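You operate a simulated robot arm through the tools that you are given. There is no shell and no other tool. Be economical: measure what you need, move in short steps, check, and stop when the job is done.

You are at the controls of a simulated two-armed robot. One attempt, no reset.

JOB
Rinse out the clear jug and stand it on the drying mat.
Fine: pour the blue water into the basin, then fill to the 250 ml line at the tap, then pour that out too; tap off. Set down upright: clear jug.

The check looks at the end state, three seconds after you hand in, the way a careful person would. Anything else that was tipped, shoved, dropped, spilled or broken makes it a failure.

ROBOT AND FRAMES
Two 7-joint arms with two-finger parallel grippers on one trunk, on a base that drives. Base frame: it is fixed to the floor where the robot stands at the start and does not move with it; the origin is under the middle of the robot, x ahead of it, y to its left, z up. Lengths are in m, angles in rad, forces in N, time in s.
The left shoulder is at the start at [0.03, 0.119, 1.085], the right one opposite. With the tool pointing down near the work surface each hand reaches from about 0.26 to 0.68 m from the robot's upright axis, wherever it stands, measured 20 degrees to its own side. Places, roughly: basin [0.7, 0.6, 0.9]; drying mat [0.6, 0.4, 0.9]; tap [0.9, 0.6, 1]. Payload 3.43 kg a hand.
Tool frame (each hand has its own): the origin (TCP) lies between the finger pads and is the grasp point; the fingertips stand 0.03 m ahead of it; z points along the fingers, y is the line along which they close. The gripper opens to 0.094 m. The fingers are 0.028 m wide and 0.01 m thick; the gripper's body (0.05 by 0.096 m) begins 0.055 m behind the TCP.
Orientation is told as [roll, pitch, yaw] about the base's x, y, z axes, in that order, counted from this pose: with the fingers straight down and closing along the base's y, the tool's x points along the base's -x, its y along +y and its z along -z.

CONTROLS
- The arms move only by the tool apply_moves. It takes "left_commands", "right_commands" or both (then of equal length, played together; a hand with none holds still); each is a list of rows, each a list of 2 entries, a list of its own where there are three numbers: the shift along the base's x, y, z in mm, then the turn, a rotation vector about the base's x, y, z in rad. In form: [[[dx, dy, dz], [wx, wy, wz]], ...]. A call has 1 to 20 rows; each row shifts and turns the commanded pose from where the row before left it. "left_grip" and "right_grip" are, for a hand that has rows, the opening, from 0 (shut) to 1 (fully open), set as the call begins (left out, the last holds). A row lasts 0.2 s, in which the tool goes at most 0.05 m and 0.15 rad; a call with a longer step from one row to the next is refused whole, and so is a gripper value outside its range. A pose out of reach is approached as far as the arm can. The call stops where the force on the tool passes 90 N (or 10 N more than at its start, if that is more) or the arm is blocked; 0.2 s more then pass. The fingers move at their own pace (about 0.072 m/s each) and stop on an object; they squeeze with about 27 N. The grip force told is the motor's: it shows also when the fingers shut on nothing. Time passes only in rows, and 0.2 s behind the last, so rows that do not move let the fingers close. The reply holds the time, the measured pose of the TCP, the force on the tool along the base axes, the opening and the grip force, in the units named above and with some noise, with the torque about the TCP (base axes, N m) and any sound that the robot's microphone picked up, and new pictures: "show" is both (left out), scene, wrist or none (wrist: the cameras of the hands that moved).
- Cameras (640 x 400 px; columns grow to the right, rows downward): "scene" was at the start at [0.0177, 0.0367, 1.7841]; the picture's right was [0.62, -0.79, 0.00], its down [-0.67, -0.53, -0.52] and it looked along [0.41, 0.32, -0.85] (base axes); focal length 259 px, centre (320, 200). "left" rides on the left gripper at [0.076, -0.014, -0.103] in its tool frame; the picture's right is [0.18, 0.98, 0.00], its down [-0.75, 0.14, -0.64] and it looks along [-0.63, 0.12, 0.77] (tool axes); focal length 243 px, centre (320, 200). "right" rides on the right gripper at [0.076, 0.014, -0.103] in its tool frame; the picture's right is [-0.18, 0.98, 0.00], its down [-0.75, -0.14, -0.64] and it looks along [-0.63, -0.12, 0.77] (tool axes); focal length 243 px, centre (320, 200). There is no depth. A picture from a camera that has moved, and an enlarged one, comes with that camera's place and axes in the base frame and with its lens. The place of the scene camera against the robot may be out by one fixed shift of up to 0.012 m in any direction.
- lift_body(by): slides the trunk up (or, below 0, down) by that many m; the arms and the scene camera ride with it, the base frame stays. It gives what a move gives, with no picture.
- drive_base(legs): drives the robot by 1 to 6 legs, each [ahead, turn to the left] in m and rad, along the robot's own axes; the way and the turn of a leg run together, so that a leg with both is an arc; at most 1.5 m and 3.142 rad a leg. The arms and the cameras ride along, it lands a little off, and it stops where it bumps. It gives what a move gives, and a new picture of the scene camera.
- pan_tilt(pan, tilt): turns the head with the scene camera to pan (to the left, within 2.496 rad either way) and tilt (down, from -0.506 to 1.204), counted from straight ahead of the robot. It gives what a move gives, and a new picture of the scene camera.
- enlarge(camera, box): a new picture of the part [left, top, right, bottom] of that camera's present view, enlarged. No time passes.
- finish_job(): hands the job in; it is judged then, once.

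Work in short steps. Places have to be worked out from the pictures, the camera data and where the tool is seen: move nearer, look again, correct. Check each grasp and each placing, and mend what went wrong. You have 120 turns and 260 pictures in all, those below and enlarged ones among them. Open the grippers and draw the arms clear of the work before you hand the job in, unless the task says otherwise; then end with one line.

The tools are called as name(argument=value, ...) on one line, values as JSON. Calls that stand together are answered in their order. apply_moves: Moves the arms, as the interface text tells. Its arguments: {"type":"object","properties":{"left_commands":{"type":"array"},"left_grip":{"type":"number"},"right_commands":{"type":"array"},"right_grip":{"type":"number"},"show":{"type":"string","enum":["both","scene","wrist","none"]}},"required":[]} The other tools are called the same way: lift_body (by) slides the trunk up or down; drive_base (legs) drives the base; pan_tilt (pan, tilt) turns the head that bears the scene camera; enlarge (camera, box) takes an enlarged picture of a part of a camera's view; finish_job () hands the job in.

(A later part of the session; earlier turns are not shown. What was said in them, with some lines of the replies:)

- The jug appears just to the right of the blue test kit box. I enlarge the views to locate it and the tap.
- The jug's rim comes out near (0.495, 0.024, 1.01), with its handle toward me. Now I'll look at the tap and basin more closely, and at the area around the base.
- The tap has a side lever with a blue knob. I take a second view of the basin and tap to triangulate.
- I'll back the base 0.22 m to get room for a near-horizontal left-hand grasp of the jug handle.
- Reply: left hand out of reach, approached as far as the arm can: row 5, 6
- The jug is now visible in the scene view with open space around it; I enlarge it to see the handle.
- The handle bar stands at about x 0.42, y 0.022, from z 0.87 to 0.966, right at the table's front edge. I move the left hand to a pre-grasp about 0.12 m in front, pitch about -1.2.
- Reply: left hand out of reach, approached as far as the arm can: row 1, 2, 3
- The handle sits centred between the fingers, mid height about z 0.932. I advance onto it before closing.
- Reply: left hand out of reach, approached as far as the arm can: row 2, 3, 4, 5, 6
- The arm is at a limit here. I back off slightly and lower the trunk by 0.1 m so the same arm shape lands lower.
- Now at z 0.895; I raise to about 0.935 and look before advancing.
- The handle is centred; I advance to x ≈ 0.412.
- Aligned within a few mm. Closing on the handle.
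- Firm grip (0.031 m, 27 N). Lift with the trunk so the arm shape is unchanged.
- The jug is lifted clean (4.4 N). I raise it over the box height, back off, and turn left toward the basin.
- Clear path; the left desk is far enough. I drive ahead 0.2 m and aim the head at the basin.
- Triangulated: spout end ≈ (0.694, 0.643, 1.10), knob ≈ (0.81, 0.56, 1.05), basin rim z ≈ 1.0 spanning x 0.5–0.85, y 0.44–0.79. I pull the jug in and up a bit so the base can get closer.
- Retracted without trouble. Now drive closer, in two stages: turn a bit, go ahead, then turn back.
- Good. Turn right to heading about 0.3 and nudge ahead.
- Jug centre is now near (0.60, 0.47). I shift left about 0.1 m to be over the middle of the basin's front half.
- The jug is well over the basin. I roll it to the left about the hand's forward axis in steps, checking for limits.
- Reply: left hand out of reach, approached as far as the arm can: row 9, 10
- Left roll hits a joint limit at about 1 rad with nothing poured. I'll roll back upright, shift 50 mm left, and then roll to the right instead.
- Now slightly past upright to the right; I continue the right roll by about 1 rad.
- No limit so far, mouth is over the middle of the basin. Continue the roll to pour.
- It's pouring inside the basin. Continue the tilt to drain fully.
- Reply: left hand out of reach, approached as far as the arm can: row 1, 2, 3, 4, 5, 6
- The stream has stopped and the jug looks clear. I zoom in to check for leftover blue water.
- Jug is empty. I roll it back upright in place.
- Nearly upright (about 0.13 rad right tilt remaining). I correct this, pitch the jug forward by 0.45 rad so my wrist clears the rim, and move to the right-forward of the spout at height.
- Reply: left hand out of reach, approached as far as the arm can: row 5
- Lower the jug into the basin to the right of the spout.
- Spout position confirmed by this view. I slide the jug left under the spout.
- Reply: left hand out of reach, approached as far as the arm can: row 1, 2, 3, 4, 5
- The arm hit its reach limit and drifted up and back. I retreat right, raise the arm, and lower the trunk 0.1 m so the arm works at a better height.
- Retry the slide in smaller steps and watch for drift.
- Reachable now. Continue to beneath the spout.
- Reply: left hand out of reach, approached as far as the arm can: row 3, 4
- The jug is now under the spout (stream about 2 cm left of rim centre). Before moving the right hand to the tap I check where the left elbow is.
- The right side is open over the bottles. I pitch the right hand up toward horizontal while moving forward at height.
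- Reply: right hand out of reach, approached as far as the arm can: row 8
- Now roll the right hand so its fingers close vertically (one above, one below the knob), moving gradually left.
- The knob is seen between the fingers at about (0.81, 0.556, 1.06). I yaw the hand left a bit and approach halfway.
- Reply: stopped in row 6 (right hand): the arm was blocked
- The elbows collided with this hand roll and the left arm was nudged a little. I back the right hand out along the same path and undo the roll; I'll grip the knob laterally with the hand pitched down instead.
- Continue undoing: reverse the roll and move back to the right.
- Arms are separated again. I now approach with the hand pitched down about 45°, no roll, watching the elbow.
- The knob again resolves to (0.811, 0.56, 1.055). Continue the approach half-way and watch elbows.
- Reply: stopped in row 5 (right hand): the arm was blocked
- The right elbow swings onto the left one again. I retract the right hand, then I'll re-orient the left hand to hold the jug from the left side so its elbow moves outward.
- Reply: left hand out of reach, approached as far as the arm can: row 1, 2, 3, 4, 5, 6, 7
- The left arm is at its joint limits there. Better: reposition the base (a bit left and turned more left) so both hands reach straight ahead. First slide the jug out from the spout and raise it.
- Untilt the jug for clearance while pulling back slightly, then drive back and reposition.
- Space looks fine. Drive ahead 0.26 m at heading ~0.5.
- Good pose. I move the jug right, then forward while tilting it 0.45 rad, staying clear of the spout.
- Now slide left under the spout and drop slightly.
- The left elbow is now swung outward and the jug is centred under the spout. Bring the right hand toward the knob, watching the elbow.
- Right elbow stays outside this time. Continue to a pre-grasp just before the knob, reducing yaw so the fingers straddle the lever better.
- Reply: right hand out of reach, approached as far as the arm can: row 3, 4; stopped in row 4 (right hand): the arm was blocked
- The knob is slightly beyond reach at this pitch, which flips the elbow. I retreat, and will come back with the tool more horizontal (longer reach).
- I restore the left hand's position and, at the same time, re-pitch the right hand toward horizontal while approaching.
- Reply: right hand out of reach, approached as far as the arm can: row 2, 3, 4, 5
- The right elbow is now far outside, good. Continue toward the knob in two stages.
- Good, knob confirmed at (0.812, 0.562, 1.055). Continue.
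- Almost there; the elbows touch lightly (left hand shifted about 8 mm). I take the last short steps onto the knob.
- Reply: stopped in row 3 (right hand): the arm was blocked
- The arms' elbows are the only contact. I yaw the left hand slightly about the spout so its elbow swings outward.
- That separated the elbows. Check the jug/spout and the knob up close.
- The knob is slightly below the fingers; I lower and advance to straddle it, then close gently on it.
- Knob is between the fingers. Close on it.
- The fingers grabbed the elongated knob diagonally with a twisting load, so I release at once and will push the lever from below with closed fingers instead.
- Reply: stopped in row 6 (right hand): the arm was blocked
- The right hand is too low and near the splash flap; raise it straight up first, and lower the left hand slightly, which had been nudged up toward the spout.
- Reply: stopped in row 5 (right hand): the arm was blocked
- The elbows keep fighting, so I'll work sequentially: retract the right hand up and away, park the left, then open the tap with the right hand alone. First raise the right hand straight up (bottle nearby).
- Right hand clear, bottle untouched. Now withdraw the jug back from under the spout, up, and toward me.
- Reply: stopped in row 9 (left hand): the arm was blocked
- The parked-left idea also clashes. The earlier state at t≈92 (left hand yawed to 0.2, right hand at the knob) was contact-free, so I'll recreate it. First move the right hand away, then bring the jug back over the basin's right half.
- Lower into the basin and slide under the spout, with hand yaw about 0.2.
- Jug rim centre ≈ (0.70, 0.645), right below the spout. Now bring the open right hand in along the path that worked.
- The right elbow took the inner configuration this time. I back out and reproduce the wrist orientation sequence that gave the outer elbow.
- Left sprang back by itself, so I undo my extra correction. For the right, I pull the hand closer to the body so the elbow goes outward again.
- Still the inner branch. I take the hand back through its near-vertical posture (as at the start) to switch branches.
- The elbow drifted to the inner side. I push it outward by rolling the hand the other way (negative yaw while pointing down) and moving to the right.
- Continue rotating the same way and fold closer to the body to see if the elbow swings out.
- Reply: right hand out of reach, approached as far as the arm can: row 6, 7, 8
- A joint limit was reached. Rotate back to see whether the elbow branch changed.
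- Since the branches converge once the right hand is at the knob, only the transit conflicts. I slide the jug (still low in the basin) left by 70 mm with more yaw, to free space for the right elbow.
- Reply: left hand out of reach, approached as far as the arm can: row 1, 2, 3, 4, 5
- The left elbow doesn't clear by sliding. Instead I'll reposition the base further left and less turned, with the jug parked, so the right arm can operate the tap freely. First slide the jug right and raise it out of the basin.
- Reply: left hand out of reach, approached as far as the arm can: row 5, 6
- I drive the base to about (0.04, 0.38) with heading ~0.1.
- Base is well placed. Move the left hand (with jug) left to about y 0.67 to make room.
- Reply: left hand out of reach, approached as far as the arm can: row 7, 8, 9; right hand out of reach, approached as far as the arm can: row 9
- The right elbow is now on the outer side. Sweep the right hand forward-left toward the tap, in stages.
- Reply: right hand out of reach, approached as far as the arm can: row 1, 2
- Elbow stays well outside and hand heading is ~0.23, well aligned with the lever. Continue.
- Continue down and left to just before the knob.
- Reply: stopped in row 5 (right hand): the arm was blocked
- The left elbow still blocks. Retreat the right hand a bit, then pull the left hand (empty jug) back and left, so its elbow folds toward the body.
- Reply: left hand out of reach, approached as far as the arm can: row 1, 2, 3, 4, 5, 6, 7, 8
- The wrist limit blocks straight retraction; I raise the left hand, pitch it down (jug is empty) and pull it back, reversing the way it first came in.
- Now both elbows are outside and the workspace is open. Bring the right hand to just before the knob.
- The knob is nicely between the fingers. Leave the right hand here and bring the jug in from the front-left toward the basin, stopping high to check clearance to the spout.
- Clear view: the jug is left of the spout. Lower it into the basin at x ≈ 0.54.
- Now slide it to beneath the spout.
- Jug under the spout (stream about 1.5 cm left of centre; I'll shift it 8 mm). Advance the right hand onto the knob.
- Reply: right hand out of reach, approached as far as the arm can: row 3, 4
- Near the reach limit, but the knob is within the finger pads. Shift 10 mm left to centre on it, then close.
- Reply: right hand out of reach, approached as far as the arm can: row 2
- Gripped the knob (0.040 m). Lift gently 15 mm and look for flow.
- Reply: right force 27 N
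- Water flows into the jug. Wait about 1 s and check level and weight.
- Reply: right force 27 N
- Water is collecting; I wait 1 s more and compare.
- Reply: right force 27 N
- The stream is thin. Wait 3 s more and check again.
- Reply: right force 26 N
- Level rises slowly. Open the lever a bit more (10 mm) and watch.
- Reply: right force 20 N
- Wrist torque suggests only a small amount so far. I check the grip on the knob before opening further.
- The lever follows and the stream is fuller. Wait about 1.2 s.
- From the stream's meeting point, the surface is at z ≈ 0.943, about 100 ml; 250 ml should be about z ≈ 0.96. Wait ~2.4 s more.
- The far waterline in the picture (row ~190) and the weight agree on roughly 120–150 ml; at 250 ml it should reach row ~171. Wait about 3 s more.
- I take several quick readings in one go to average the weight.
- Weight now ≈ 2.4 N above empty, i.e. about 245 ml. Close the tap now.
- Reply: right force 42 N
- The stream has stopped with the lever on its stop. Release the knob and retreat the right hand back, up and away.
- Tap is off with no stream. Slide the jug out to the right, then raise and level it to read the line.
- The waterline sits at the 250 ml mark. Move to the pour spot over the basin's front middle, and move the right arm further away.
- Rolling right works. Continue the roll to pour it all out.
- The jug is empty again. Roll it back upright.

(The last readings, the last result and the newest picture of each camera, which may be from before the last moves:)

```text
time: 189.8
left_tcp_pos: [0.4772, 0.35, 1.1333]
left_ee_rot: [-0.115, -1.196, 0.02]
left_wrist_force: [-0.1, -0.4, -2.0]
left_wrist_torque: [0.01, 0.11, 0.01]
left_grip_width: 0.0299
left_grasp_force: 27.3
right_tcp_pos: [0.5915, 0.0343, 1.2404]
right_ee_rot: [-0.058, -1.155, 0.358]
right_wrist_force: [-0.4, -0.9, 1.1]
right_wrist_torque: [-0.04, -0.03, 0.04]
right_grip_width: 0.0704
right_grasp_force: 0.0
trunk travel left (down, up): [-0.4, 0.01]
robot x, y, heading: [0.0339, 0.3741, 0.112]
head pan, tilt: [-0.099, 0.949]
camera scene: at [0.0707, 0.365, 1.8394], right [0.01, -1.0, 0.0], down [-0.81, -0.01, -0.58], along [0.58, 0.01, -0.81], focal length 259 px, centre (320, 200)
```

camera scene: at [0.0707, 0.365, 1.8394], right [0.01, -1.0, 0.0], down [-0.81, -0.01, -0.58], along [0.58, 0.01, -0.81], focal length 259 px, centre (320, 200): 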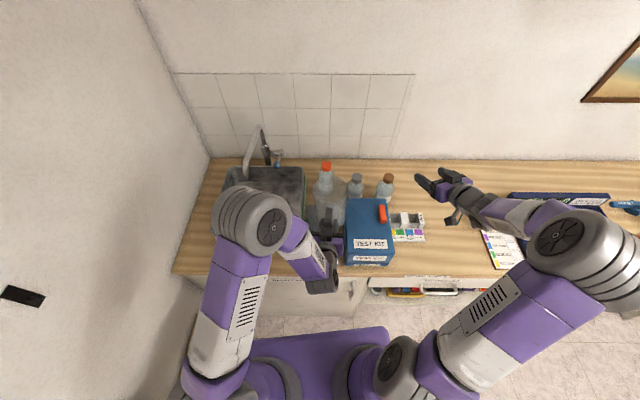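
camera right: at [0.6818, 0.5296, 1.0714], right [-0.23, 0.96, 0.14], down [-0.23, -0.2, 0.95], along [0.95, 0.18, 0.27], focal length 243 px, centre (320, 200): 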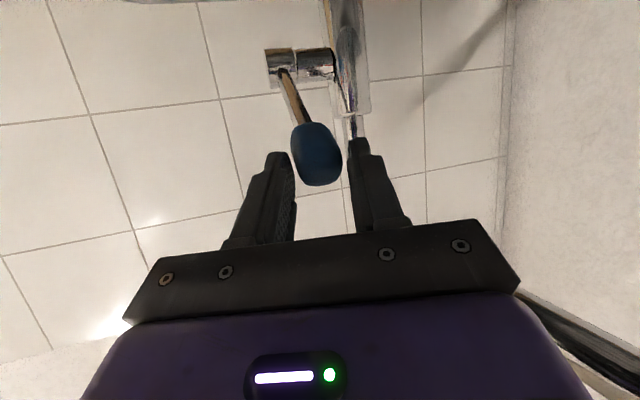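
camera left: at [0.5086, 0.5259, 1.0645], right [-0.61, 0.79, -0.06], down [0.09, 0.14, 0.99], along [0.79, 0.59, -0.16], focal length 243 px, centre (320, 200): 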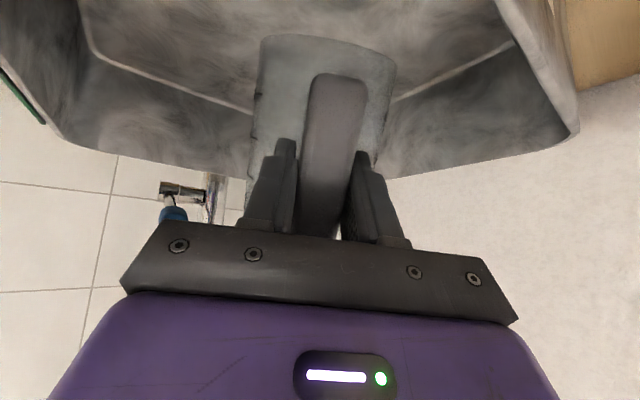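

Upright and over the mat. I fine-align (target jug centre ≈ (0.555, 0.36), clear of the green flap handle and the box), correct a small tilt, and raise the right hand before lowering the trunk.

apply_moves(left_commands=[[[-4, 10, 0], [0.021, -0.003, 0]], [[-3, 9, 0], [0.021, -0.003, 0]], [[0, 0, 0], [0, 0, 0]], [[0, 0, 0], [0, 0, 0]]], right_commands=[[[0, -10, 25], [0, 0, 0]], [[0, -10, 25], [0, 0, 0]], [[0, -10, 25], [0, 0, 0]], [[0, -10, 25], [0, 0, 0]]], show="none")

lift_body(by=-0.16)

enlarge(camera="scene", box=[260, 150, 420, 290])

enlarge(camera="left", box=[0, 0, 640, 400])

```text
time: 190.8
left_tcp_pos: [0.469, 0.3684, 1.1343]
left_ee_rot: [-0.001, -1.202, -0.088]
left_wrist_force: [0.5, 0.2, -1.7]
left_wrist_torque: [0.03, 0.07, -0.01]
left_grip_width: 0.0299
left_grasp_force: 27.5
right_tcp_pos: [0.5893, -0.0049, 1.3433]
right_ee_rot: [-0.057, -1.155, 0.358]
right_wrist_force: [-0.5, 0.2, -0.3]
right_wrist_torque: [0.02, 0.0, 0.02]
right_grip_width: 0.0706
right_grasp_force: 0.0
trunk travel left (down, up): [-0.4, 0.01]
robot x, y, heading: [0.0355, 0.3713, 0.111]
head pan, tilt: [-0.099, 0.949]
```

```text
time: 192.6
left_tcp_pos: [0.4702, 0.3686, 0.9744]
left_ee_rot: [-0.001, -1.202, -0.084]
left_wrist_force: [0.1, 0.2, -1.2]
left_wrist_torque: [0.0, 0.11, -0.03]
left_grip_width: 0.0299
left_grasp_force: 26.6
right_tcp_pos: [0.5908, -0.0035, 1.1828]
right_ee_rot: [-0.059, -1.157, 0.361]
right_wrist_force: [0.4, 0.1, 0.2]
right_wrist_torque: [-0.01, -0.01, 0.0]
right_grip_width: 0.0706
right_grasp_force: 0.0
trunk travel left (down, up): [-0.24, 0.17]
robot x, y, heading: [0.0327, 0.3724, 0.112]
head pan, tilt: [-0.099, 0.949]
```

```text
2.86 times, centred on (340, 220) of scene
camera zoom: at [0.0707, 0.3664, 1.6795], right [0.01, -1.0, 0.0], down [-0.81, -0.01, -0.58], along [0.58, 0.01, -0.81], focal length 739 px, centre (263, 143)
```

zoom: 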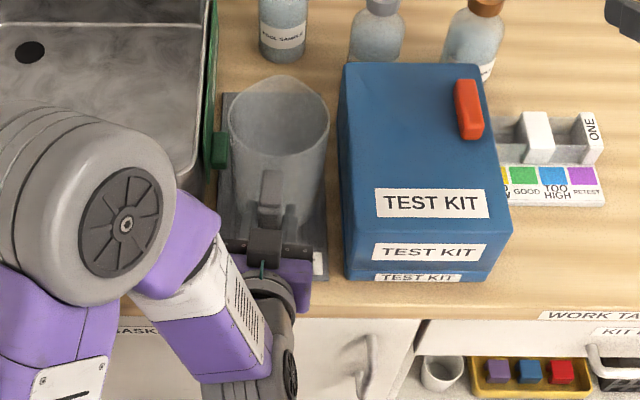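

```text
1.00 times, centred on (320, 200) of left (not enlarged: the box is as wide or as high as the picture)
camera zoom: at [0.3466, 0.3654, 0.9387], right [0.02, 0.98, -0.17], down [-0.31, 0.17, 0.93], along [0.95, 0.04, 0.31], focal length 243 px, centre (320, 200)
```

zoom: 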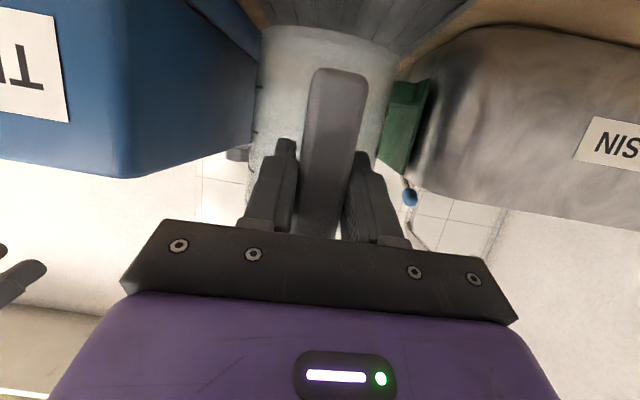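

Well centred over the mat. Lower gently until contact.

apply_moves(left_commands=[[[0, 0, -7], [0, 0, 0]], [[0, 0, -7], [0, 0, 0]], [[0, 0, -7], [0, 0, 0]], [[0, 0, -4], [0, 0, 0]], [[0, 0, -3], [0, 0, 0]], [[0, 0, 0], [0, 0, 0]]], show="none")

```text
time: 194.0
left_tcp_pos: [0.4681, 0.3698, 0.9468]
left_ee_rot: [-0.001, -1.205, -0.084]
left_wrist_force: [-1.8, -1.5, 6.8]
left_wrist_torque: [-0.02, -0.8, 0.0]
left_grip_width: 0.0301
left_grasp_force: 27.1
right_tcp_pos: [0.5902, -0.0048, 1.1828]
right_ee_rot: [-0.058, -1.155, 0.363]
right_wrist_force: [-1.2, 0.6, -0.2]
right_wrist_torque: [0.01, 0.02, 0.0]
right_grip_width: 0.0704
right_grasp_force: 0.1
trunk travel left (down, up): [-0.24, 0.17]
robot x, y, heading: [0.0373, 0.3735, 0.112]
head pan, tilt: [-0.099, 0.949]
```

Contact, loaded at the far edge, so the jug leans forward by about 0.05 rad. I level it while lowering the handle side.

apply_moves(left_commands=[[[0, 0, -3], [0, -0.025, 0]], [[0, 0, -3], [0, -0.025, 0]], [[0, 0, 0], [0, 0, 0]]], show="none")

enlarge(camera="left", box=[200, 0, 460, 160])

enlarge(camera="scene", box=[300, 160, 370, 260])

```text
time: 194.8
left_tcp_pos: [0.469, 0.3696, 0.9404]
left_ee_rot: [0.01, -1.257, -0.098]
left_wrist_force: [-5.8, -0.8, 19.7]
left_wrist_torque: [-0.11, -0.48, -0.02]
left_grip_width: 0.0297
left_grasp_force: 26.9
right_tcp_pos: [0.589, -0.004, 1.1834]
right_ee_rot: [-0.062, -1.157, 0.361]
right_wrist_force: [0.4, -0.4, 0.1]
right_wrist_torque: [-0.02, -0.03, -0.03]
right_grip_width: 0.0706
right_grasp_force: 0.1
trunk travel left (down, up): [-0.24, 0.17]
robot x, y, heading: [0.0341, 0.3701, 0.112]
head pan, tilt: [-0.099, 0.949]
```

```text
2.46 times, centred on (330, 80) of left
camera zoom: at [0.3481, 0.3654, 0.8992], right [0.03, 0.98, -0.17], down [-0.36, 0.17, 0.92], along [0.93, 0.04, 0.36], focal length 597 px, centre (295, 495)
```

zoom: 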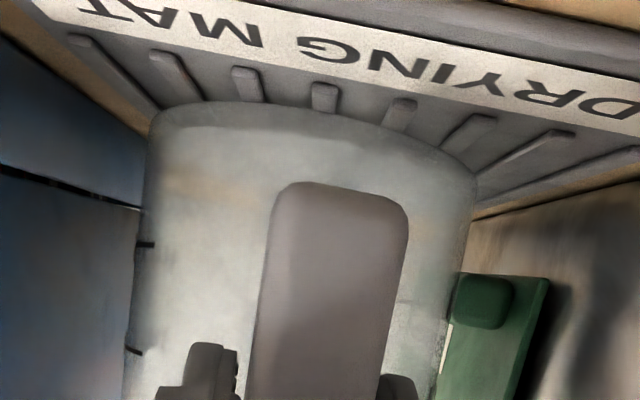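

```text
4.00 times, centred on (335, 210) of scene
camera zoom: at [0.068, 0.3664, 1.6795], right [0.01, -1.0, 0.0], down [-0.81, -0.01, -0.58], along [0.58, 0.01, -0.81], focal length 1034 px, centre (260, 160)
```

zoom: 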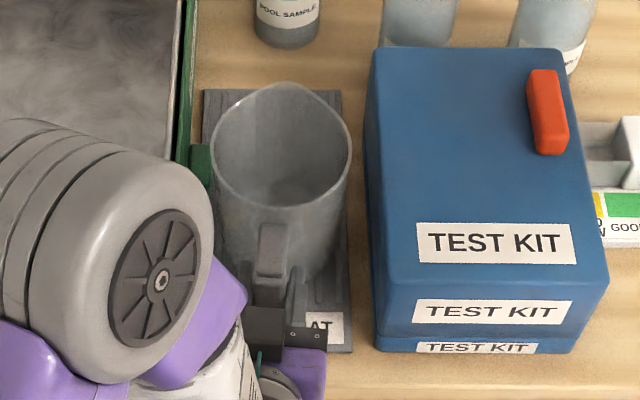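

The jug stands flat on the mat. Relax the downward push a little and open the fingers.

apply_moves(left_commands=[[[0, 0, 1], [0, 0, 0]], [[0, 0, 1], [0, 0, 0]]], show="none")

apply_moves(left_commands=[[[0, 0, 0], [0, 0, 0]], [[0, 0, 0], [0, 0, 0]], [[0, 0, 0], [0, 0, 0]], [[-10, 1, 2], [0, 0, 0]], [[-15, 1, 4], [0, 0, 0]], [[-15, 1, 4], [0, 0, 0]], [[-15, 1, 4], [0, 0, 0]], [[-15, 1, 4], [0, 0, 0]]], left_grip=0.7, show="both")

```text
time: 195.4
left_tcp_pos: [0.4684, 0.3698, 0.9414]
left_ee_rot: [0.012, -1.253, -0.098]
left_wrist_force: [-0.8, -1.4, 11.0]
left_wrist_torque: [-0.2, -0.51, -0.13]
left_grip_width: 0.0297
left_grasp_force: 27.1
right_tcp_pos: [0.5895, -0.0029, 1.1818]
right_ee_rot: [-0.06, -1.157, 0.362]
right_wrist_force: [0.1, -0.5, -0.3]
right_wrist_torque: [0.0, 0.0, -0.01]
right_grip_width: 0.0705
right_grasp_force: 0.0
trunk travel left (down, up): [-0.24, 0.17]
robot x, y, heading: [0.0341, 0.3735, 0.113]
head pan, tilt: [-0.099, 0.949]
```

```text
time: 197.2
left_tcp_pos: [0.3988, 0.3741, 0.961]
left_ee_rot: [0.011, -1.253, -0.095]
left_wrist_force: [0.1, -0.3, -0.1]
left_wrist_torque: [-0.02, 0.02, 0.01]
left_grip_width: 0.0658
left_grasp_force: 0.0
right_tcp_pos: [0.5907, -0.0037, 1.1833]
right_ee_rot: [-0.061, -1.156, 0.361]
right_wrist_force: [-0.7, 0.2, 0.0]
right_wrist_torque: [-0.01, 0.01, 0.01]
right_grip_width: 0.0705
right_grasp_force: 0.1
trunk travel left (down, up): [-0.24, 0.17]
robot x, y, heading: [0.0365, 0.3749, 0.111]
head pan, tilt: [-0.099, 0.949]
camera scene: at [0.0704, 0.3662, 1.6794], right [0.01, -1.0, 0.0], down [-0.81, -0.01, -0.58], along [0.58, 0.01, -0.81], focal length 259 px, centre (320, 200)
camera left: at [0.2786, 0.3707, 0.9192], right [0.03, 0.98, -0.17], down [-0.36, 0.17, 0.92], along [0.93, 0.04, 0.36], focal length 243 px, centre (320, 200)
```

scene: 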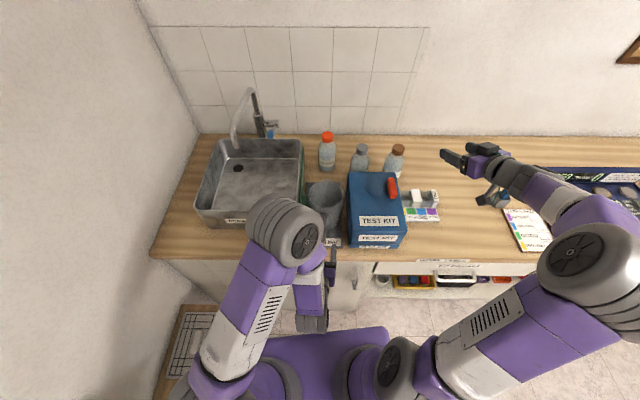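
left: 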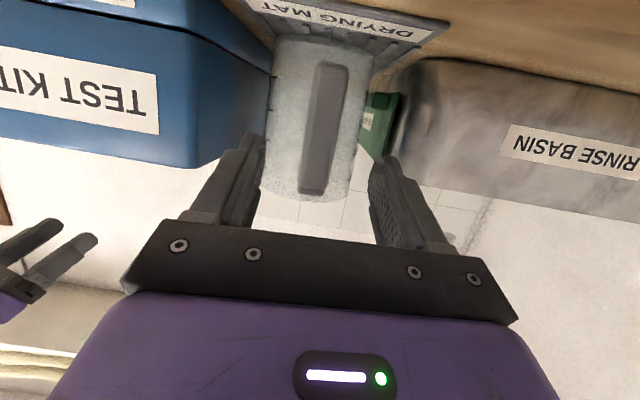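

The jug stands upright on the mat. Drive straight back to draw both arms clear, then check the whole scene.

drive_base(legs=[[-0.3, 0]])

enlarge(camera="scene", box=[200, 60, 440, 220])

```text
time: 199.3
left_tcp_pos: [0.1009, 0.3383, 0.961]
left_ee_rot: [0.014, -1.251, -0.1]
left_wrist_force: [0.6, -0.6, -0.7]
left_wrist_torque: [0.01, 0.01, 0.0]
left_grip_width: 0.0661
left_grasp_force: 0.1
right_tcp_pos: [0.2891, -0.0384, 1.1817]
right_ee_rot: [-0.059, -1.155, 0.357]
right_wrist_force: [-0.6, -0.3, -0.2]
right_wrist_torque: [0.0, 0.01, -0.02]
right_grip_width: 0.0706
right_grasp_force: 0.1
trunk travel left (down, up): [-0.24, 0.17]
robot x, y, heading: [-0.2676, 0.3385, 0.105]
head pan, tilt: [-0.099, 0.949]
camera scene: at [-0.2295, 0.3331, 1.6794], right [0.01, -1.0, 0.0], down [-0.81, -0.01, -0.58], along [0.58, 0.01, -0.81], focal length 259 px, centre (320, 200)
```

scene: 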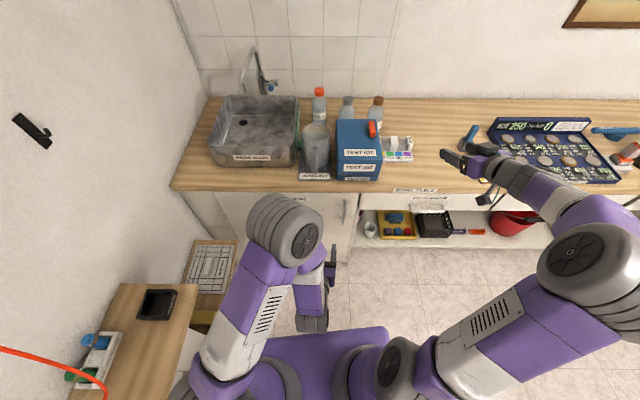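

```text
2.50 times, centred on (320, 140) of scene
camera zoom: at [-0.2295, 0.3331, 1.6794], right [0.01, -1.0, 0.0], down [-0.81, -0.01, -0.58], along [0.58, 0.01, -0.81], focal length 646 px, centre (320, 350)
```

zoom: 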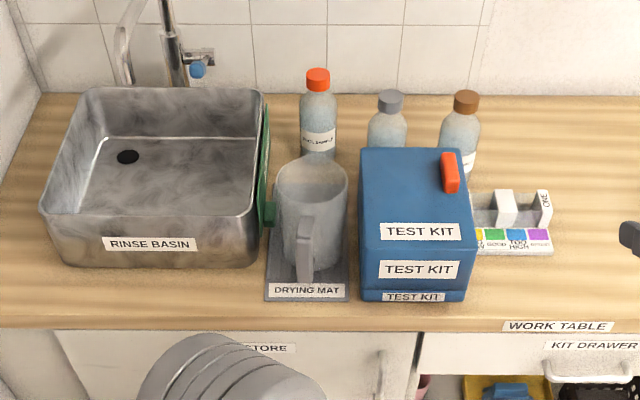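

The jug is upright and empty on the mat, the tap is off with no stream, everything else is where it was, and both arms are clear with grippers open.

finish_job()

```text
The job is handed in.
```

The clear jug was emptied of the blue water, filled to about the 250 ml line (judged by weight and sight), emptied again and stood upright on the drying mat; the tap is off.
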